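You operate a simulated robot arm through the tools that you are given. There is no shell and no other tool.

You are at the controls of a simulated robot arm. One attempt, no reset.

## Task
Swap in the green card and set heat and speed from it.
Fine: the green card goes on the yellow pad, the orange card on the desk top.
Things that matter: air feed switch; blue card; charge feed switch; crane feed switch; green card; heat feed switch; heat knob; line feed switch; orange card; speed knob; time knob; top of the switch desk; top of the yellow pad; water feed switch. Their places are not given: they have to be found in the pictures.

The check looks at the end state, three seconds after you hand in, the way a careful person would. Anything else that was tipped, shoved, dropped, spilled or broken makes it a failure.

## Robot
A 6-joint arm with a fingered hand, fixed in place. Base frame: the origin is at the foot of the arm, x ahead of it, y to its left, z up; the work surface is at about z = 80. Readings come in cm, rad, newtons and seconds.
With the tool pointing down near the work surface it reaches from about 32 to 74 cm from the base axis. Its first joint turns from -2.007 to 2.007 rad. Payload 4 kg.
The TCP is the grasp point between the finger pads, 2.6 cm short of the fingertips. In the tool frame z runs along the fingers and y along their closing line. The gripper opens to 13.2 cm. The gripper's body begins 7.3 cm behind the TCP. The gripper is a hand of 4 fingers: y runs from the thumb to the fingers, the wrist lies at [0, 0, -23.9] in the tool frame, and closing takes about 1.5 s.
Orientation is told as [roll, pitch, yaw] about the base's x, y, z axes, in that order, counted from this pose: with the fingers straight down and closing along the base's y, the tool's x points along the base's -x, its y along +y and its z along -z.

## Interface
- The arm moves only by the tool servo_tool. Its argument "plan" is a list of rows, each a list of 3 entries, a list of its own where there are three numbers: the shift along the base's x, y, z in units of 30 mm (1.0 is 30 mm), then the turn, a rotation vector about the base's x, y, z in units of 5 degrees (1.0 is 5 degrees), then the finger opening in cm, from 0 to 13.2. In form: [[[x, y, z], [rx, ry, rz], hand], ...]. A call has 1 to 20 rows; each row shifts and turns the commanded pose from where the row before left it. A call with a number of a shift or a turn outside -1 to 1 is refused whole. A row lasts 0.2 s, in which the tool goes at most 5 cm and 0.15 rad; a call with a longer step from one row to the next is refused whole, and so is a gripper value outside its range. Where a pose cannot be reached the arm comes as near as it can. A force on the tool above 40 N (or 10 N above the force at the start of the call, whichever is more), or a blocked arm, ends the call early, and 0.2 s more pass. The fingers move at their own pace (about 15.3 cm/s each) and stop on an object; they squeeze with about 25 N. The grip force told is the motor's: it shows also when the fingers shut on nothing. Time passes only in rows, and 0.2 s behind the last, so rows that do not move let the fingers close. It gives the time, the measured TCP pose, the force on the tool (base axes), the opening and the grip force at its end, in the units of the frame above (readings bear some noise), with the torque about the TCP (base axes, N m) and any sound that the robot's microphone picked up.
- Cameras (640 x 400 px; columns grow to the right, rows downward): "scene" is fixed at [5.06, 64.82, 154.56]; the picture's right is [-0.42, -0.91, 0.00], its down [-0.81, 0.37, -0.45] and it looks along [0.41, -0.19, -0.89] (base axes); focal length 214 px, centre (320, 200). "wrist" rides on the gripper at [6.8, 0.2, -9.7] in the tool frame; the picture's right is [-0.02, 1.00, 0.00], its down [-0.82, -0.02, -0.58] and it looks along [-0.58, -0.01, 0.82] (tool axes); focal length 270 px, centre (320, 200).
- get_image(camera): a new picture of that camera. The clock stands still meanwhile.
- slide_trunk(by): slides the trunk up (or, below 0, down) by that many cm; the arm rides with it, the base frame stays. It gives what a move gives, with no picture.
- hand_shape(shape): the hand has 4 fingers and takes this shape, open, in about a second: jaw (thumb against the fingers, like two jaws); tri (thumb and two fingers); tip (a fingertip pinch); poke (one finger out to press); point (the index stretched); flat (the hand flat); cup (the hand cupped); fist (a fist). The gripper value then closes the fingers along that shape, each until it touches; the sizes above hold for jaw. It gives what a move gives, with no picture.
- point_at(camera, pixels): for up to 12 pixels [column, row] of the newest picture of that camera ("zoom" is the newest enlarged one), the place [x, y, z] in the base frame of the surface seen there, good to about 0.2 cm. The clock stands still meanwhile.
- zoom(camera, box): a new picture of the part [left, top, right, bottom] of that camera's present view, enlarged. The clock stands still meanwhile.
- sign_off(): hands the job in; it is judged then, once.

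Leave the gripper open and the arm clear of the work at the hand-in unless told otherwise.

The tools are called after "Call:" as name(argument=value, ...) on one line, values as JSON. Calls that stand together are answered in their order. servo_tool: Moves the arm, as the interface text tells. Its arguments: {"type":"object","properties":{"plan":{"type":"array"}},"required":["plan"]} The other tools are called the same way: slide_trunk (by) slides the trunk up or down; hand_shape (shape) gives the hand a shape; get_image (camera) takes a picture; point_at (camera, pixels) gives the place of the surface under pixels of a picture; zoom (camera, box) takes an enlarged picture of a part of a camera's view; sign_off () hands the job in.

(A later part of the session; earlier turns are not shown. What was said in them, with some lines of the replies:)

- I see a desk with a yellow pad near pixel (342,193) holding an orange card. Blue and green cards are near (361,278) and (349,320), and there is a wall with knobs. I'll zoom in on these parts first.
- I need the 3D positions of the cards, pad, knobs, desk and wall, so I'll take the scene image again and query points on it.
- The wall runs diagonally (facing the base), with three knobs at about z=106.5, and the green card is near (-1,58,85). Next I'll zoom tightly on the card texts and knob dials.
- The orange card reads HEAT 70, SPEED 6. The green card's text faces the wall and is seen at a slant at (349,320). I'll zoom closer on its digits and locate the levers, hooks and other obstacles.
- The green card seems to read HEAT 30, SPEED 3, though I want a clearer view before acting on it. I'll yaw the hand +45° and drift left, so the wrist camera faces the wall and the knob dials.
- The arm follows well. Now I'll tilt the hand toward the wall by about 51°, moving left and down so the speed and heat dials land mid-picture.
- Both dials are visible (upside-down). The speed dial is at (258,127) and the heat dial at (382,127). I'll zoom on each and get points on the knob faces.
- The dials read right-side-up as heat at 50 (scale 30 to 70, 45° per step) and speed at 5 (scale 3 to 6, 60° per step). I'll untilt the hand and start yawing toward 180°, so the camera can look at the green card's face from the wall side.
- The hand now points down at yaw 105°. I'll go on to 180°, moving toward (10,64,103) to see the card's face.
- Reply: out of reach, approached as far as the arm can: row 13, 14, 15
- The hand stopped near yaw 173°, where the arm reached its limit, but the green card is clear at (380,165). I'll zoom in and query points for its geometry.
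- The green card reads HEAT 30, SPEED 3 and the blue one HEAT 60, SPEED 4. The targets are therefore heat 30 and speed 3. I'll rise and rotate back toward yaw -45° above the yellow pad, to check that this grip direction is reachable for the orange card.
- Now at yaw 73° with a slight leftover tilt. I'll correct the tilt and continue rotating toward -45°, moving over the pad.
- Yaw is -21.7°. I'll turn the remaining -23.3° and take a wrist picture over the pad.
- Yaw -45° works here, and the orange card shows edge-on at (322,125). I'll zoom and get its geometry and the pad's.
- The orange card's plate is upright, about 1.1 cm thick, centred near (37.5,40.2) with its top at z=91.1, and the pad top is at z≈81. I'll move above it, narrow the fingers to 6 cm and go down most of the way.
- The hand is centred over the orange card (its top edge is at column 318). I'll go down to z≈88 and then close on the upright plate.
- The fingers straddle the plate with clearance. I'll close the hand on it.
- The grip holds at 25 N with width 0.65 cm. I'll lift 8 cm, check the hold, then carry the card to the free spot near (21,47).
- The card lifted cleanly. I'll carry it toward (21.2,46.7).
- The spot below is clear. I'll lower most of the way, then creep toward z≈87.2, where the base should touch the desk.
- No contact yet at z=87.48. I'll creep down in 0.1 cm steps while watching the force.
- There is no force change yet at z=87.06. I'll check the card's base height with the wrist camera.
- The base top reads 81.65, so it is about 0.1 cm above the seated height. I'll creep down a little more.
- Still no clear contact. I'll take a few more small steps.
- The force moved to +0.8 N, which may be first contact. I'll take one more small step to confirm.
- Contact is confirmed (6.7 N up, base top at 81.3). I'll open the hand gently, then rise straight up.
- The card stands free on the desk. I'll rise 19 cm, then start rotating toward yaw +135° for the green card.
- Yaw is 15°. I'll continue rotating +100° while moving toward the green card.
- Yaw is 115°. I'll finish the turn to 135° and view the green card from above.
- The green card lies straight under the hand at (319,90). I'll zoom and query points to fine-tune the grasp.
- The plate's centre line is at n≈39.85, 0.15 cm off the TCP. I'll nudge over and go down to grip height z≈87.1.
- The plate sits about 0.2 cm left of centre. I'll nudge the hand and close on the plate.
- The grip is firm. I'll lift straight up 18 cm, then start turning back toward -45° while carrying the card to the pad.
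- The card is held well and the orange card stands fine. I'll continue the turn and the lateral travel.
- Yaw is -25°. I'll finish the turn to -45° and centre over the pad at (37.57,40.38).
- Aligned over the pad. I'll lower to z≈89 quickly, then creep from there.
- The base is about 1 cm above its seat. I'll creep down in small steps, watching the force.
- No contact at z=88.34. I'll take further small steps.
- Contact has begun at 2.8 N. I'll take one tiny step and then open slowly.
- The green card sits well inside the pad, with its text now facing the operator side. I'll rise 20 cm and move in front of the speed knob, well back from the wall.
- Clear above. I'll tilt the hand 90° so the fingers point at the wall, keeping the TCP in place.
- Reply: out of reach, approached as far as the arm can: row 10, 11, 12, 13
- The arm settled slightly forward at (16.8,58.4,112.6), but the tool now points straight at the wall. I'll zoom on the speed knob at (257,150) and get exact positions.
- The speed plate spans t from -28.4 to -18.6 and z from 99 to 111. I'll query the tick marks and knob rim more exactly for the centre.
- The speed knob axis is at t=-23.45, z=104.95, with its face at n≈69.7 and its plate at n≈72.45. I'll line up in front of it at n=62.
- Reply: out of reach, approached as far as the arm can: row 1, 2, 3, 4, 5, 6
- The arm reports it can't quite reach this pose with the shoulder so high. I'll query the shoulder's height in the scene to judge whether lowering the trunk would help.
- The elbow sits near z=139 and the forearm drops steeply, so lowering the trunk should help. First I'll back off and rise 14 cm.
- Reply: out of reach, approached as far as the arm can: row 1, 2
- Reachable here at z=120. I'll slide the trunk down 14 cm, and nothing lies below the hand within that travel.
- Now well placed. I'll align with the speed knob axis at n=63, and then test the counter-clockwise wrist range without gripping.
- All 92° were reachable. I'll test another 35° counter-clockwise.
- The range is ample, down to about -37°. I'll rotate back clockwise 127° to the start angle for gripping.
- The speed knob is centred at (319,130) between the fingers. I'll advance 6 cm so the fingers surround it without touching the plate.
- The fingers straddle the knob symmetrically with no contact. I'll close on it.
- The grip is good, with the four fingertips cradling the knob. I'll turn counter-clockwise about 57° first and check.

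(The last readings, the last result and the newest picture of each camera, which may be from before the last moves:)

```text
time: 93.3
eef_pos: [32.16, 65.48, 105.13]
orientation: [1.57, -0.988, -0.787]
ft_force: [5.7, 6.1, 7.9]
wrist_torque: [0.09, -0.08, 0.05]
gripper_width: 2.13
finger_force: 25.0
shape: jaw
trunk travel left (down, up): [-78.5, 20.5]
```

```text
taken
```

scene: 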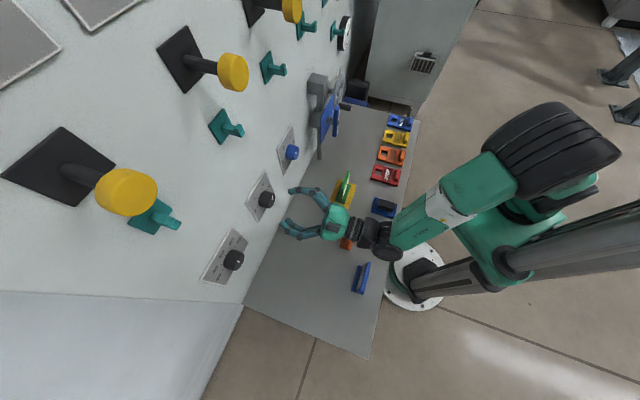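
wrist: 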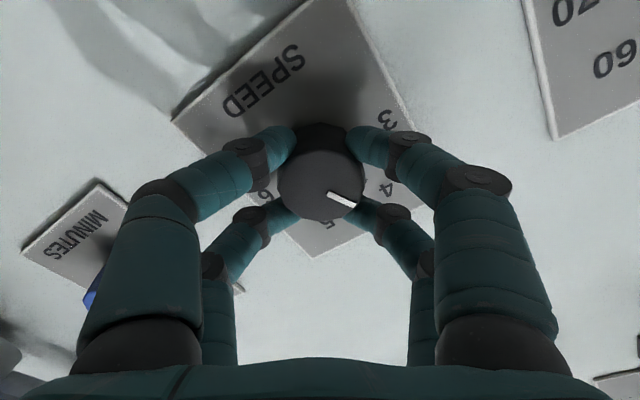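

The knob turns with the hand and forces are small. I'll turn the remaining 63.4°.

Call:
servo_tool(plan=[[[0, 0, 0], [-0.5, -0.5, 0], 1], [[0, 0, 0], [-1, -1, 0], 1], [[0, 0, 0], [-1, -1, 0], 1], [[0, 0, 0], [-1, -1, 0], 1], [[0, 0, 0], [-1, -1, 0], 1], [[0, 0, 0], [-1, -1, 0], 1], [[0, 0, 0], [-1, -1, 0], 1], [[0, 0, 0], [-1, -1, 0], 1], [[0, 0, 0], [-1, -1, 0], 1], [[0, 0, 0], [-0.47, -0.47, 0], 1], [[0, 0, 0], [0, 0, 0], 1]])

Call:
get_image(camera="wrist")

Call:
zoom(camera="scene", box=[230, 150, 370, 280])

```text
time: 95.7
eef_pos: [32.2, 65.58, 105.04]
orientation: [-1.574, -1.047, 2.358]
ft_force: [5.2, 13.6, 14.6]
wrist_torque: [0.16, -0.19, 0.07]
gripper_width: 2.11
finger_force: 24.7
shape: jaw
trunk travel left (down, up): [-78.5, 20.5]
```

```text
taken
```

wrist: 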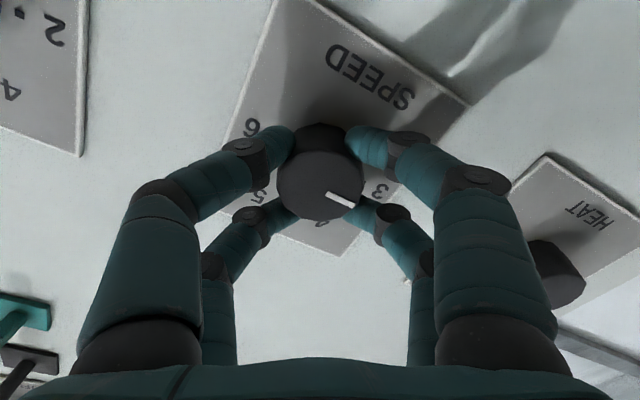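

```text
3.08 times, centred on (300, 215) of scene
```

zoom: 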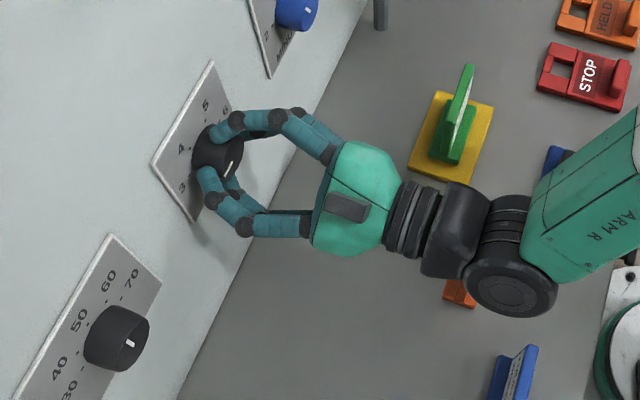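

The pointer now looks to be at 3, with force around 20 N from slight eccentricity. I'll open the hand and look.

Call:
servo_tool(plan=[[[0, 0, 0], [0, 0, 0], 3], [[0, 0, 0], [0, 0, 0], 4], [[0, 0, 0], [0, 0, 0], 5.5], [[0, 0, 0], [0, 0, 0], 7], [[0, 0, 0], [0, 0, 0], 7], [[0, 0, 0], [0, 0, 0], 7]])

Call:
get_image(camera="wrist")

```text
time: 97.1
eef_pos: [32.16, 65.39, 105.0]
orientation: [-1.568, -1.047, 2.355]
ft_force: [-0.7, -0.1, 0.3]
wrist_torque: [-0.01, 0.04, -0.01]
gripper_width: 6.94
finger_force: 0.1
shape: jaw
trunk travel left (down, up): [-78.5, 20.5]
```

```text
taken
```

wrist: 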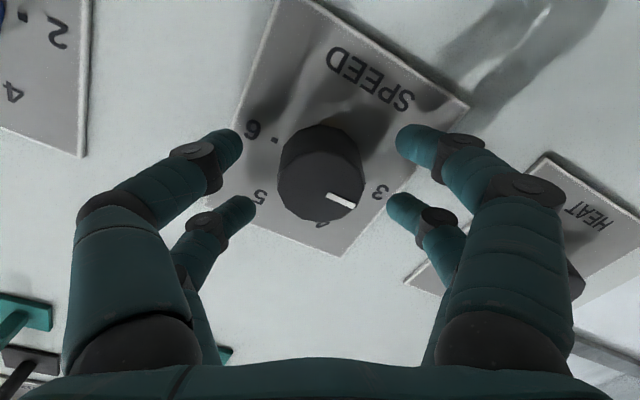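

Released. I'll back off 7 cm from the wall and view the dial.

Call:
servo_tool(plan=[[[-0.33, -0.33, 0], [0, 0, 0], 7], [[-0.33, -0.33, 0], [0, 0, 0], 7], [[-0.33, -0.33, 0], [0, 0, 0], 7], [[-0.33, -0.33, 0], [0, 0, 0], 7], [[-0.33, -0.33, 0], [0, 0, 0], 7], [[0, 0, 0], [0, 0, 0], 7]])

Call:
get_image(camera="wrist")

Call:
zoom(camera="wrist", box=[240, 60, 400, 200])

```text
time: 98.5
eef_pos: [27.32, 60.33, 105.11]
orientation: [-1.571, -1.047, 2.355]
ft_force: [0.4, 1.4, -0.1]
wrist_torque: [0.04, 0.0, -0.02]
gripper_width: 6.94
finger_force: 0.1
shape: jaw
trunk travel left (down, up): [-78.5, 20.5]
```

```text
taken
```

wrist: 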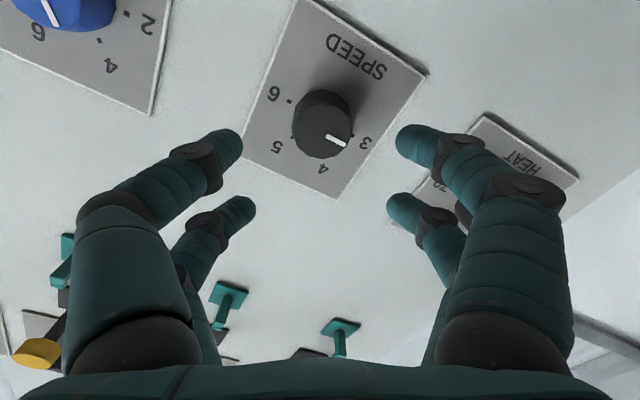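

```text
2.86 times, centred on (320, 130) of wrist
```

zoom: 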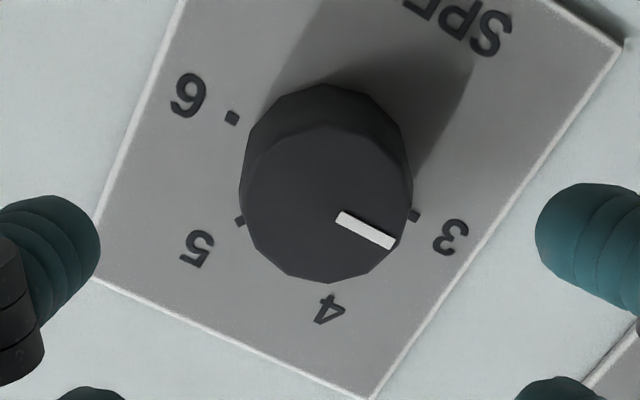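

The pointer appears at 3. I'll measure its angle with 3D points on the mark and ticks.

Call:
zoom(camera="wrist", box=[280, 80, 370, 170])

Call:
point_at(camera="zoom", pixels=[[320, 200], [352, 255], [415, 285], [356, 249], [418, 278]])

```text
4.44 times, centred on (325, 125) of wrist
```

zoom: 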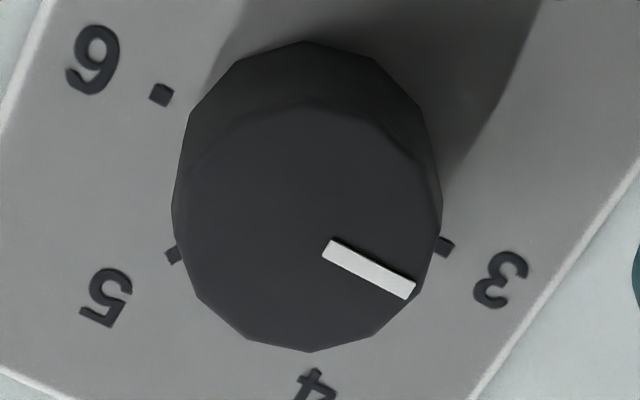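

```text
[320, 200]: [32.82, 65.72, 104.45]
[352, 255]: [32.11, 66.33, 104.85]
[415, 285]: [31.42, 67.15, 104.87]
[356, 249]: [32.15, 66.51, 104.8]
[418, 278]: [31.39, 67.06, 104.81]
```

The pointer mark is horizontal toward 3 within about 1°. Next is heat: I'll shift left 16 cm to the heat knob at n=62 while rolling clockwise 90° to prepare the grip.

Call:
servo_tool(plan=[[[-0.2915, 0.2925, 0], [0.979, 0.979, 0], 7], [[-0.2915, 0.2925, 0], [0.979, 0.979, 0], 7], [[-0.2915, 0.2925, 0], [0.979, 0.979, 0], 7], [[-0.2915, 0.2925, 0], [0.979, 0.979, 0], 7], [[-0.2915, 0.2925, 0], [0.979, 0.979, 0], 7], [[-0.2915, 0.2925, 0], [0.979, 0.979, 0], 7], [[-0.2915, 0.2925, 0], [0.979, 0.979, 0], 7], [[-0.2915, 0.2925, 0], [0.979, 0.979, 0], 7], [[-0.2915, 0.2925, 0], [0.979, 0.979, 0], 7], [[-0.2915, 0.2925, 0], [0.979, 0.979, 0], 7], [[-0.2915, 0.2925, 0], [0.979, 0.979, 0], 7], [[-0.2915, 0.2925, 0], [0.979, 0.979, 0], 7], [[-0.2915, 0.2925, 0], [0.979, 0.979, 0], 7], [[0, 0, 0], [0, 0, 0], 7]])

Call:
get_image(camera="wrist")

Call:
get_image(camera="scene")

```text
time: 101.5
eef_pos: [16.02, 71.75, 104.97]
orientation: [1.57, -0.523, -0.785]
ft_force: [0.5, 0.0, 0.1]
wrist_torque: [0.02, 0.0, -0.02]
gripper_width: 6.94
finger_force: 0.0
shape: jaw
trunk travel left (down, up): [-78.5, 20.5]
```

```text
taken
```

wrist: 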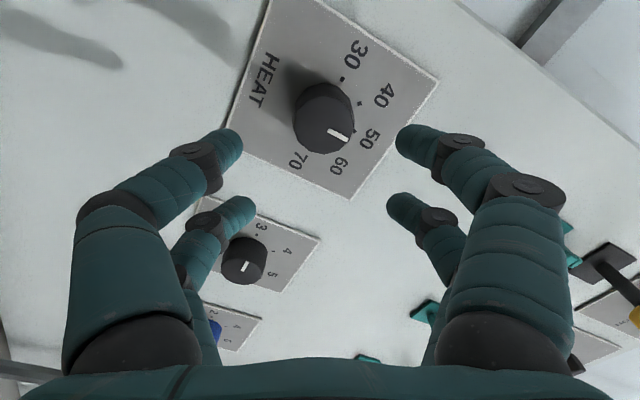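

```text
taken
```

scene: 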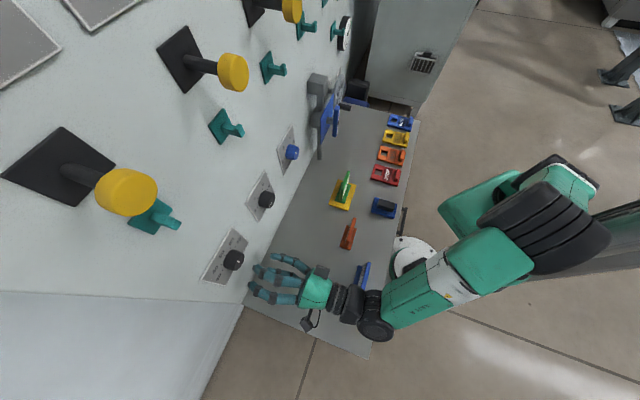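

At the heat knob now. The speed knob also shows at (245,262), so I'll zoom on both to verify the speed pointer and get the heat centre.

Call:
zoom(camera="wrist", box=[200, 210, 310, 300])

Call:
zoom(camera="wrist", box=[240, 30, 420, 190])

Call:
point_at(camera="zoom", pixels=[[272, 22], [625, 130], [380, 390], [357, 150], [417, 195], [445, 260], [430, 305], [365, 340], [300, 260]])

```text
4.44 times, centred on (255, 255) of wrist
```

zoom: 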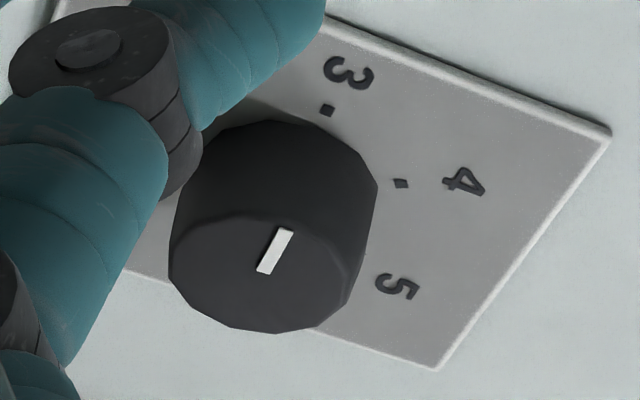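

```text
2.50 times, centred on (330, 110) of wrist
```

zoom: 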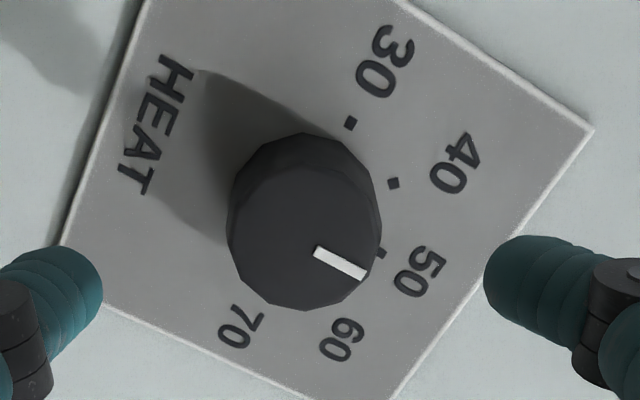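

```text
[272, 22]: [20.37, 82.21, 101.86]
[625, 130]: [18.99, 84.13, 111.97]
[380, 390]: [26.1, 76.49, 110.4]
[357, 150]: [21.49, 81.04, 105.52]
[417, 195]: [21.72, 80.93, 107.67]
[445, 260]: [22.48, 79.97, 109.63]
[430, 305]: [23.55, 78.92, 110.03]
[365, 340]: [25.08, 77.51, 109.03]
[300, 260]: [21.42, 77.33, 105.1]
```

The speed pointer points at 3. On the heat dial I'll query the exact tick pixels to find its centre.

Call:
point_at(camera="zoom", pixels=[[351, 123], [394, 183], [383, 253], [592, 131], [62, 245], [318, 252], [362, 274], [300, 250]])

```text
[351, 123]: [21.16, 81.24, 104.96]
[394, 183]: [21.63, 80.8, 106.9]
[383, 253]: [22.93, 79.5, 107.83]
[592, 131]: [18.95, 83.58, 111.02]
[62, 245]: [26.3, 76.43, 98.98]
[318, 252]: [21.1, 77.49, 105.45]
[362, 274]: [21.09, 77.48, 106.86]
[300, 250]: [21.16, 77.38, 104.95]
```

The heat knob axis is about 0.45 cm left of the TCP (t≈-39.85, z≈104.97). I'll shift over and advance to n=69.

Call:
servo_tool(plan=[[[-0.108, 0.108, 0], [0, 0, 0], 7], [[0, 0, 0], [0, 0, 0], 7], [[0.327, 0.327, 0], [0, 0, 0], 7], [[0.327, 0.327, 0], [0, 0, 0], 7], [[0.327, 0.327, 0], [0, 0, 0], 7], [[0.327, 0.327, 0], [0, 0, 0], 7], [[0.327, 0.327, 0], [0, 0, 0], 7], [[0, 0, 0], [0, 0, 0], 7]])

Call:
get_image(camera="wrist")

Call:
zoom(camera="scene", box=[190, 190, 340, 330])

```text
time: 103.3
eef_pos: [20.6, 77.37, 105.08]
orientation: [1.568, -0.525, -0.784]
ft_force: [0.5, 0.5, 0.3]
wrist_torque: [0.01, -0.01, 0.02]
gripper_width: 6.89
finger_force: 0.0
shape: jaw
trunk travel left (down, up): [-78.5, 20.5]
```

```text
taken
```

wrist: 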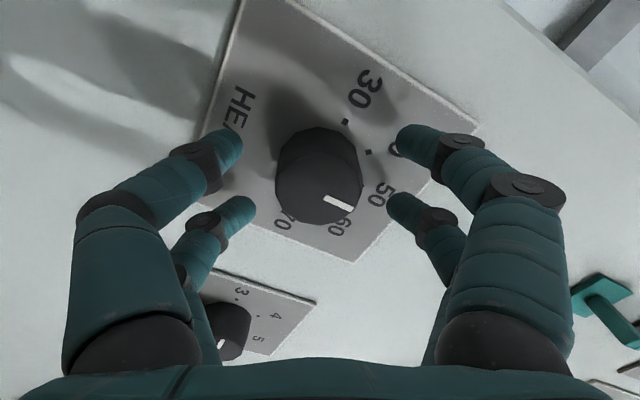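

```text
2.86 times, centred on (265, 260) of scene
```

zoom: 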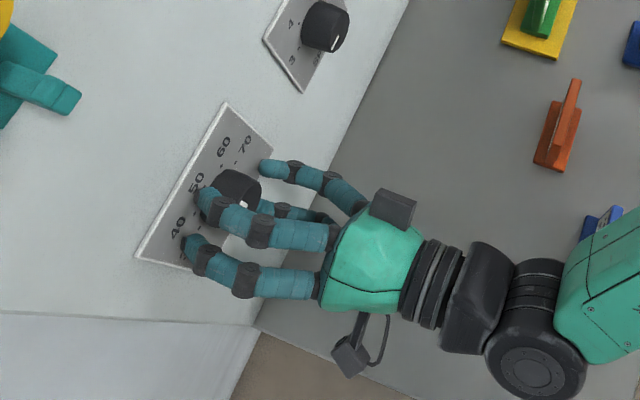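

The knob is centred between the fingers, in the same picture position as with speed. I'll close on it.

Call:
servo_tool(plan=[[[0, 0, 0], [0, 0, 0], 5], [[0, 0, 0], [0, 0, 0], 4], [[0, 0, 0], [0, 0, 0], 3], [[0, 0, 0], [0, 0, 0], 2], [[0, 0, 0], [0, 0, 0], 1.5], [[0, 0, 0], [0, 0, 0], 1], [[0, 0, 0], [0, 0, 0], 1], [[0, 0, 0], [0, 0, 0], 1], [[0, 0, 0], [0, 0, 0], 1]])

Call:
get_image(camera="wrist")

```text
time: 105.3
eef_pos: [20.59, 77.29, 105.16]
orientation: [1.57, -0.525, -0.783]
ft_force: [3.4, 1.3, 0.6]
wrist_torque: [-0.02, 0.01, -0.04]
gripper_width: 2.03
finger_force: 24.7
shape: jaw
trunk travel left (down, up): [-78.5, 20.5]
```

```text
taken
```

wrist: 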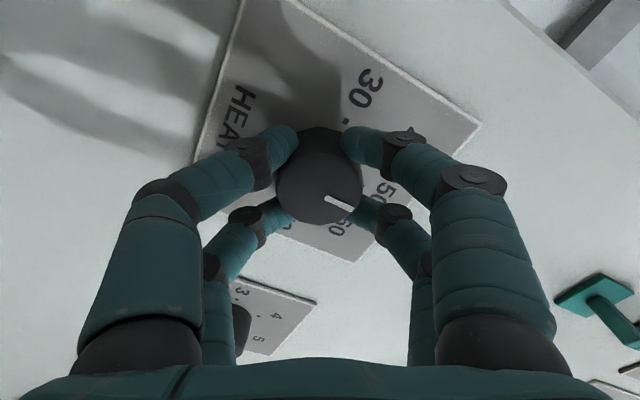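

Gripped well. I'll turn counter-clockwise 90°, from 50 to 30.

Call:
servo_tool(plan=[[[0, 0, 0], [-0.5, -0.5, 0], 1], [[0, 0, 0], [-1, -1, 0], 1], [[0, 0, 0], [-1, -1, 0], 1], [[0, 0, 0], [-1, -1, 0], 1], [[0, 0, 0], [-1, -1, 0], 1], [[0, 0, 0], [-1, -1, 0], 1], [[0, 0, 0], [-1, -1, 0], 1], [[0, 0, 0], [-1, -1, 0], 1], [[0, 0, 0], [-1, -1, 0], 1], [[0, 0, 0], [-1, -1, 0], 1], [[0, 0, 0], [-1, -1, 0], 1], [[0, 0, 0], [-1, -1, 0], 1], [[0, 0, 0], [-1, -1, 0], 1], [[0, 0, 0], [-0.228, -0.228, 0], 1], [[0, 0, 0], [0, 0, 0], 1]])

Call:
get_image(camera="wrist")

```text
time: 108.5
eef_pos: [20.62, 77.24, 104.9]
orientation: [-1.566, -1.043, 2.352]
ft_force: [3.4, 5.6, -2.5]
wrist_torque: [-0.01, 0.0, 0.03]
gripper_width: 2.02
finger_force: 24.6
shape: jaw
trunk travel left (down, up): [-78.5, 20.5]
```

```text
taken
```

wrist: 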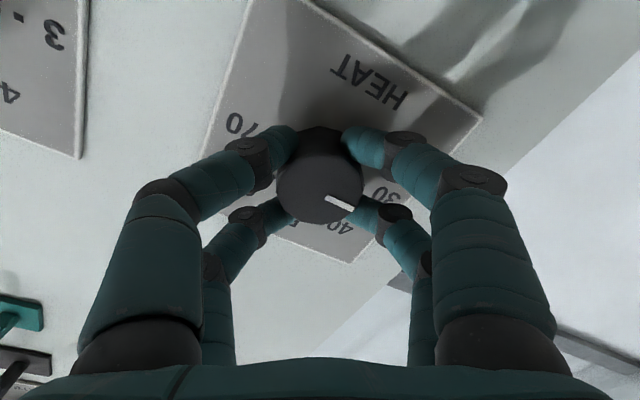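

The knob turned with the hand and the forces stayed low. I'll open, then back off 7 cm to inspect.

Call:
servo_tool(plan=[[[0, 0, 0], [0, 0, 0], 3], [[0, 0, 0], [0, 0, 0], 4], [[0, 0, 0], [0, 0, 0], 5.5], [[0, 0, 0], [0, 0, 0], 7], [[0, 0, 0], [0, 0, 0], 7], [[0, 0, 0], [0, 0, 0], 7], [[-0.33, -0.33, 0], [0, 0, 0], 7], [[-0.33, -0.33, 0], [0, 0, 0], 7], [[-0.33, -0.33, 0], [0, 0, 0], 7], [[-0.33, -0.33, 0], [0, 0, 0], 7], [[-0.33, -0.33, 0], [0, 0, 0], 7], [[0, 0, 0], [0, 0, 0], 7]])

Call:
get_image(camera="wrist")

Call:
zoom(camera="wrist", box=[280, 80, 370, 170])

```text
time: 111.1
eef_pos: [15.56, 72.21, 105.0]
orientation: [-1.569, -1.045, 2.355]
ft_force: [-0.2, 0.5, 0.6]
wrist_torque: [0.01, 0.0, -0.01]
gripper_width: 6.92
finger_force: 0.1
shape: jaw
trunk travel left (down, up): [-78.5, 20.5]
```

```text
taken
```

wrist: 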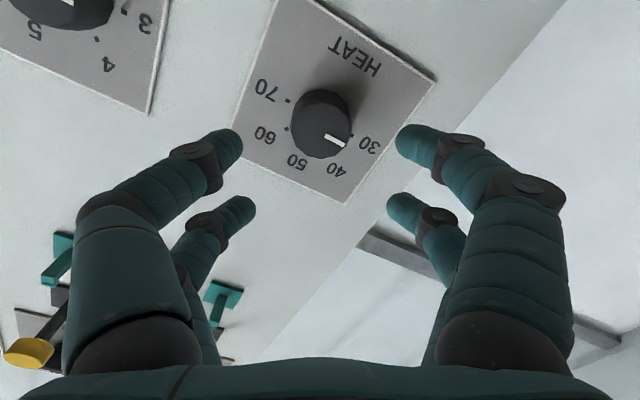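

```text
4.44 times, centred on (325, 125) of wrist
```

zoom: 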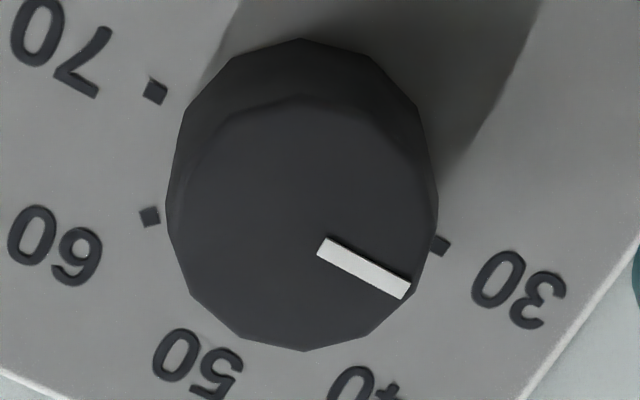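

The heat pointer is aligned with the 30 tick (27° against 28° for the tick line). I'll retreat, roll level and tilt partly down, to get an undistorted frontal view of all the dials.

Call:
servo_tool(plan=[[[-0.5, -0.5, 0.4], [0.8485, 0.8485, 0], 7], [[-0.5, -0.5, 0.6], [0.8485, 0.8485, 0], 7], [[-0.5, -0.5, 0.6], [0.8485, 0.8485, 0], 7], [[-0.5, -0.5, 0.6], [0.8485, 0.8485, 0], 7], [[-0.5, -0.5, 0.6], [0.8485, 0.8485, 0], 7], [[0.28, -0.28, 0.3], [-0.92, 0.92, 0], 7], [[0.28, -0.28, 0.3], [-0.92, 0.92, 0], 7], [[0.28, -0.28, 0.3], [-0.92, 0.92, 0], 7], [[0.28, -0.28, 0.3], [-0.92, 0.92, 0], 7], [[0.28, -0.28, 0.3], [-0.92, 0.92, 0], 7], [[0.28, -0.28, 0], [-0.92, 0.92, 0], 7], [[0, 0, 0], [0, 0, 0], 13.2], [[0, 0, 0], [0, 0, 0], 13.2]])

Call:
get_image(camera="wrist")

Call:
get_image(camera="scene")

```text
time: 113.9
eef_pos: [13.17, 59.6, 118.02]
orientation: [-0.004, -0.887, 0.789]
ft_force: [0.3, 0.0, 0.8]
wrist_torque: [0.0, 0.01, 0.01]
gripper_width: 13.19
finger_force: 0.1
shape: jaw
trunk travel left (down, up): [-78.5, 20.5]
```

```text
taken
```

wrist: 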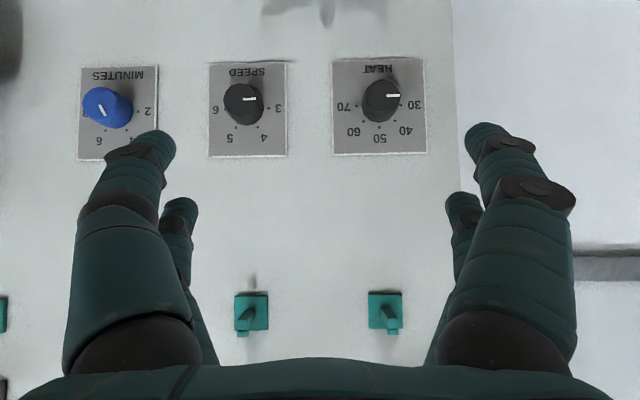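

```text
taken
```

scene: 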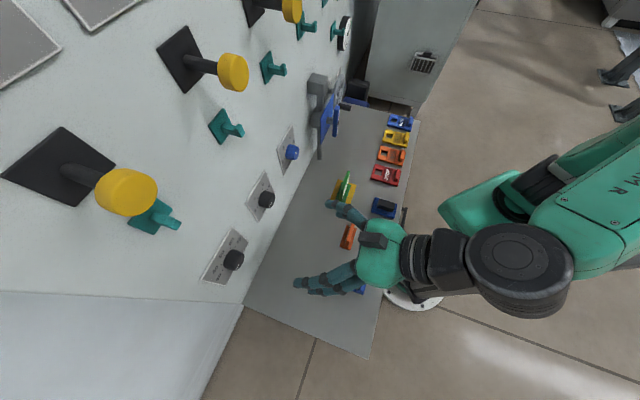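

This frontal view shows both pointers horizontal. I'll zoom on each dial to check them exactly.

Call:
zoom(camera="wrist", box=[345, 65, 420, 145])

Call:
zoom(camera="wrist", box=[205, 65, 290, 145])

Call:
zoom(camera="wrist", box=[75, 60, 165, 165])

```text
5.00 times, centred on (382, 105) of wrist
```

zoom: 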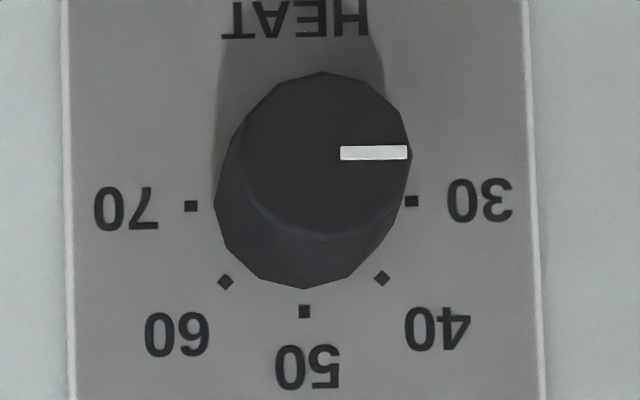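

```text
5.00 times, centred on (248, 105) of wrist
```

zoom: 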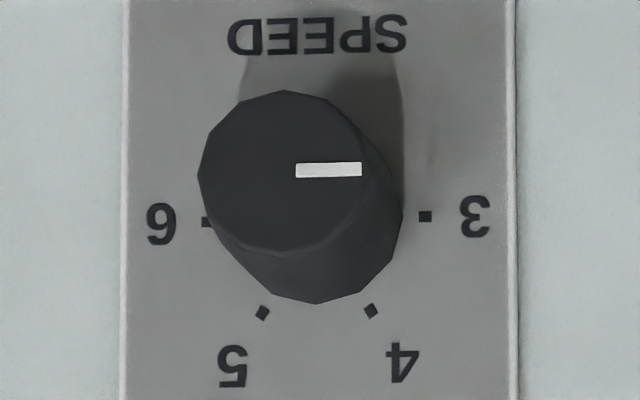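

```text
3.81 times, centred on (120, 112) of wrist
```

zoom: 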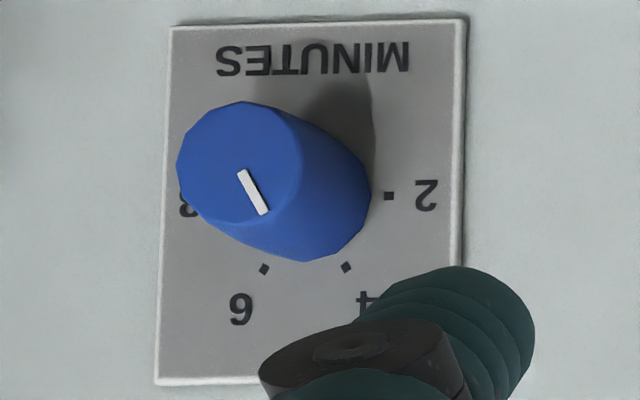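

Heat points at 30, speed at 3, and the minutes knob is unchanged. I'll untilt and retreat, so I can inspect the cards and leave the arm clear.

Call:
servo_tool(plan=[[[0, -0.3, 0.2], [-0.9, 0.9, 0], 13.2], [[0, -0.3, 0.2], [-0.9, 0.9, 0], 13.2], [[0, -0.3, 0.2], [-0.9, 0.9, 0], 13.2], [[0, -0.3, 0.2], [-0.9, 0.9, 0], 13.2], [[0, -0.3, 0.2], [-0.9, 0.9, 0], 13.2], [[0, -0.3, 0.2], [-0.9, 0.9, 0], 13.2], [[0, -0.3, 0], [-0.9, 0.9, 0], 13.2], [[0, -0.3, 0], [-0.9, 0.9, 0], 13.2], [[0, 0, 0], [0, 0, 0], 13.2]])

Call:
get_image(camera="wrist")

Call:
get_image(camera="scene")

```text
time: 115.9
eef_pos: [12.97, 52.4, 121.61]
orientation: [-0.002, 0.002, 0.79]
ft_force: [-1.0, -0.4, -0.3]
wrist_torque: [0.01, 0.01, 0.0]
gripper_width: 13.19
finger_force: 0.1
shape: jaw
trunk travel left (down, up): [-78.5, 20.5]
```

```text
taken
```

wrist: 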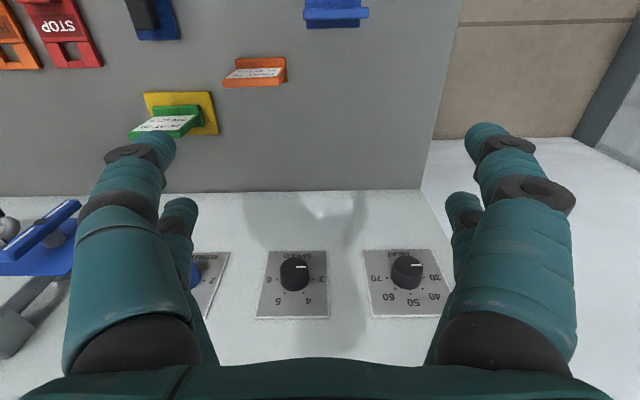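

```text
taken
```

scene: 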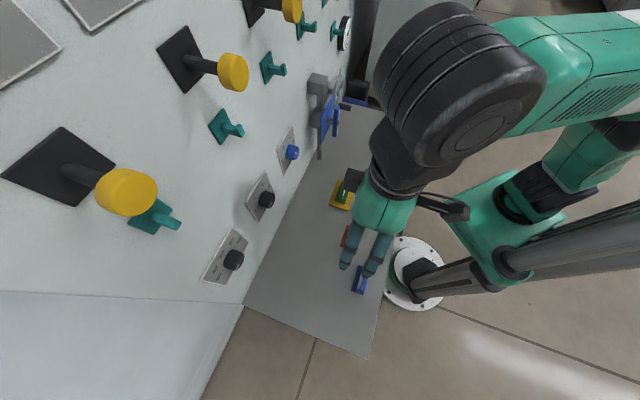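

The cards are visible. I'll zoom on the green and orange cards, then raise the trunk back up to leave the arm clear.

Call:
zoom(camera="wrist", box=[120, 45, 300, 150])

Call:
slide_trunk(by=14)

Call:
get_image(camera="scene")

Call:
get_image(camera="wrist")

```text
3.56 times, centred on (210, 98) of wrist
```

zoom: 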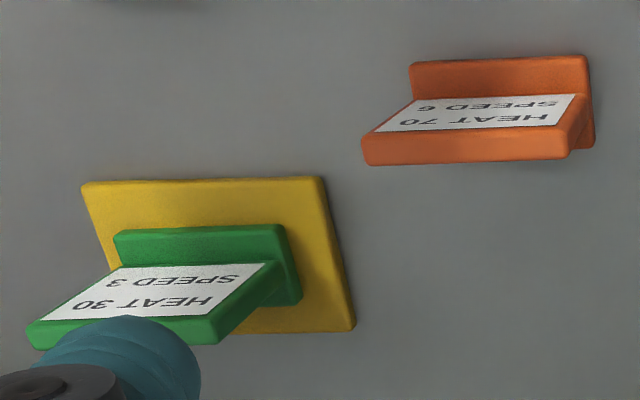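

```text
time: 117.5
eef_pos: [13.12, 52.52, 135.46]
orientation: [0.0, 0.001, 0.786]
ft_force: [0.7, -0.2, -0.1]
wrist_torque: [0.0, 0.0, -0.02]
gripper_width: 13.17
finger_force: 0.0
shape: jaw
trunk travel left (down, up): [-92.5, 6.5]
```

```text
taken
```

scene: 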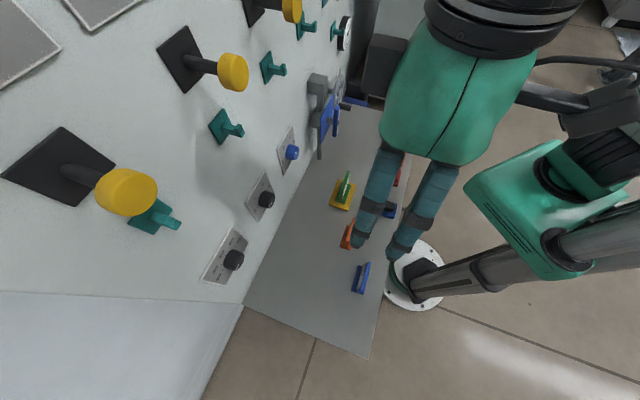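

```text
taken
```

wrist: 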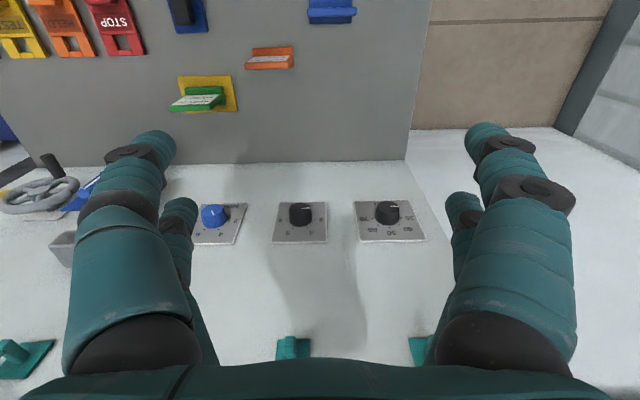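

The green card (HEAT 30, SPEED 3) stands on the yellow pad and the orange card stands on the desk. The heat knob is at 30 and the speed knob at 3. The blue card, time knob and switches are as they were. The hand is open and clear at z≈135, so I'm handing in.

Call:
sign_off()

```text
The job is handed in.
```

The green card is on the yellow pad, and the heat and speed knobs are set from it: heat at 30 and speed at 3. I've handed the job in; no result has come back.

- **Cards:** The green card stands inside the pad's edges, with its text facing the robot side, as the orange card's did. The orange card stands on the desk top, between the pad and the blue card.
- **Knobs:** Heat went from 50 to 30 and speed from 5 to 3. A close front view after turning showed both pointers level with their marks.
- **Left alone:** I did not touch the blue card, the time knob or the feed switches. The later pictures showed nothing tipped or moved.
- **Arm:** The hand is open, about 55 cm above the desk and clear of the work. I lowered the trunk 14 cm to reach the knobs and raised it back afterwards.
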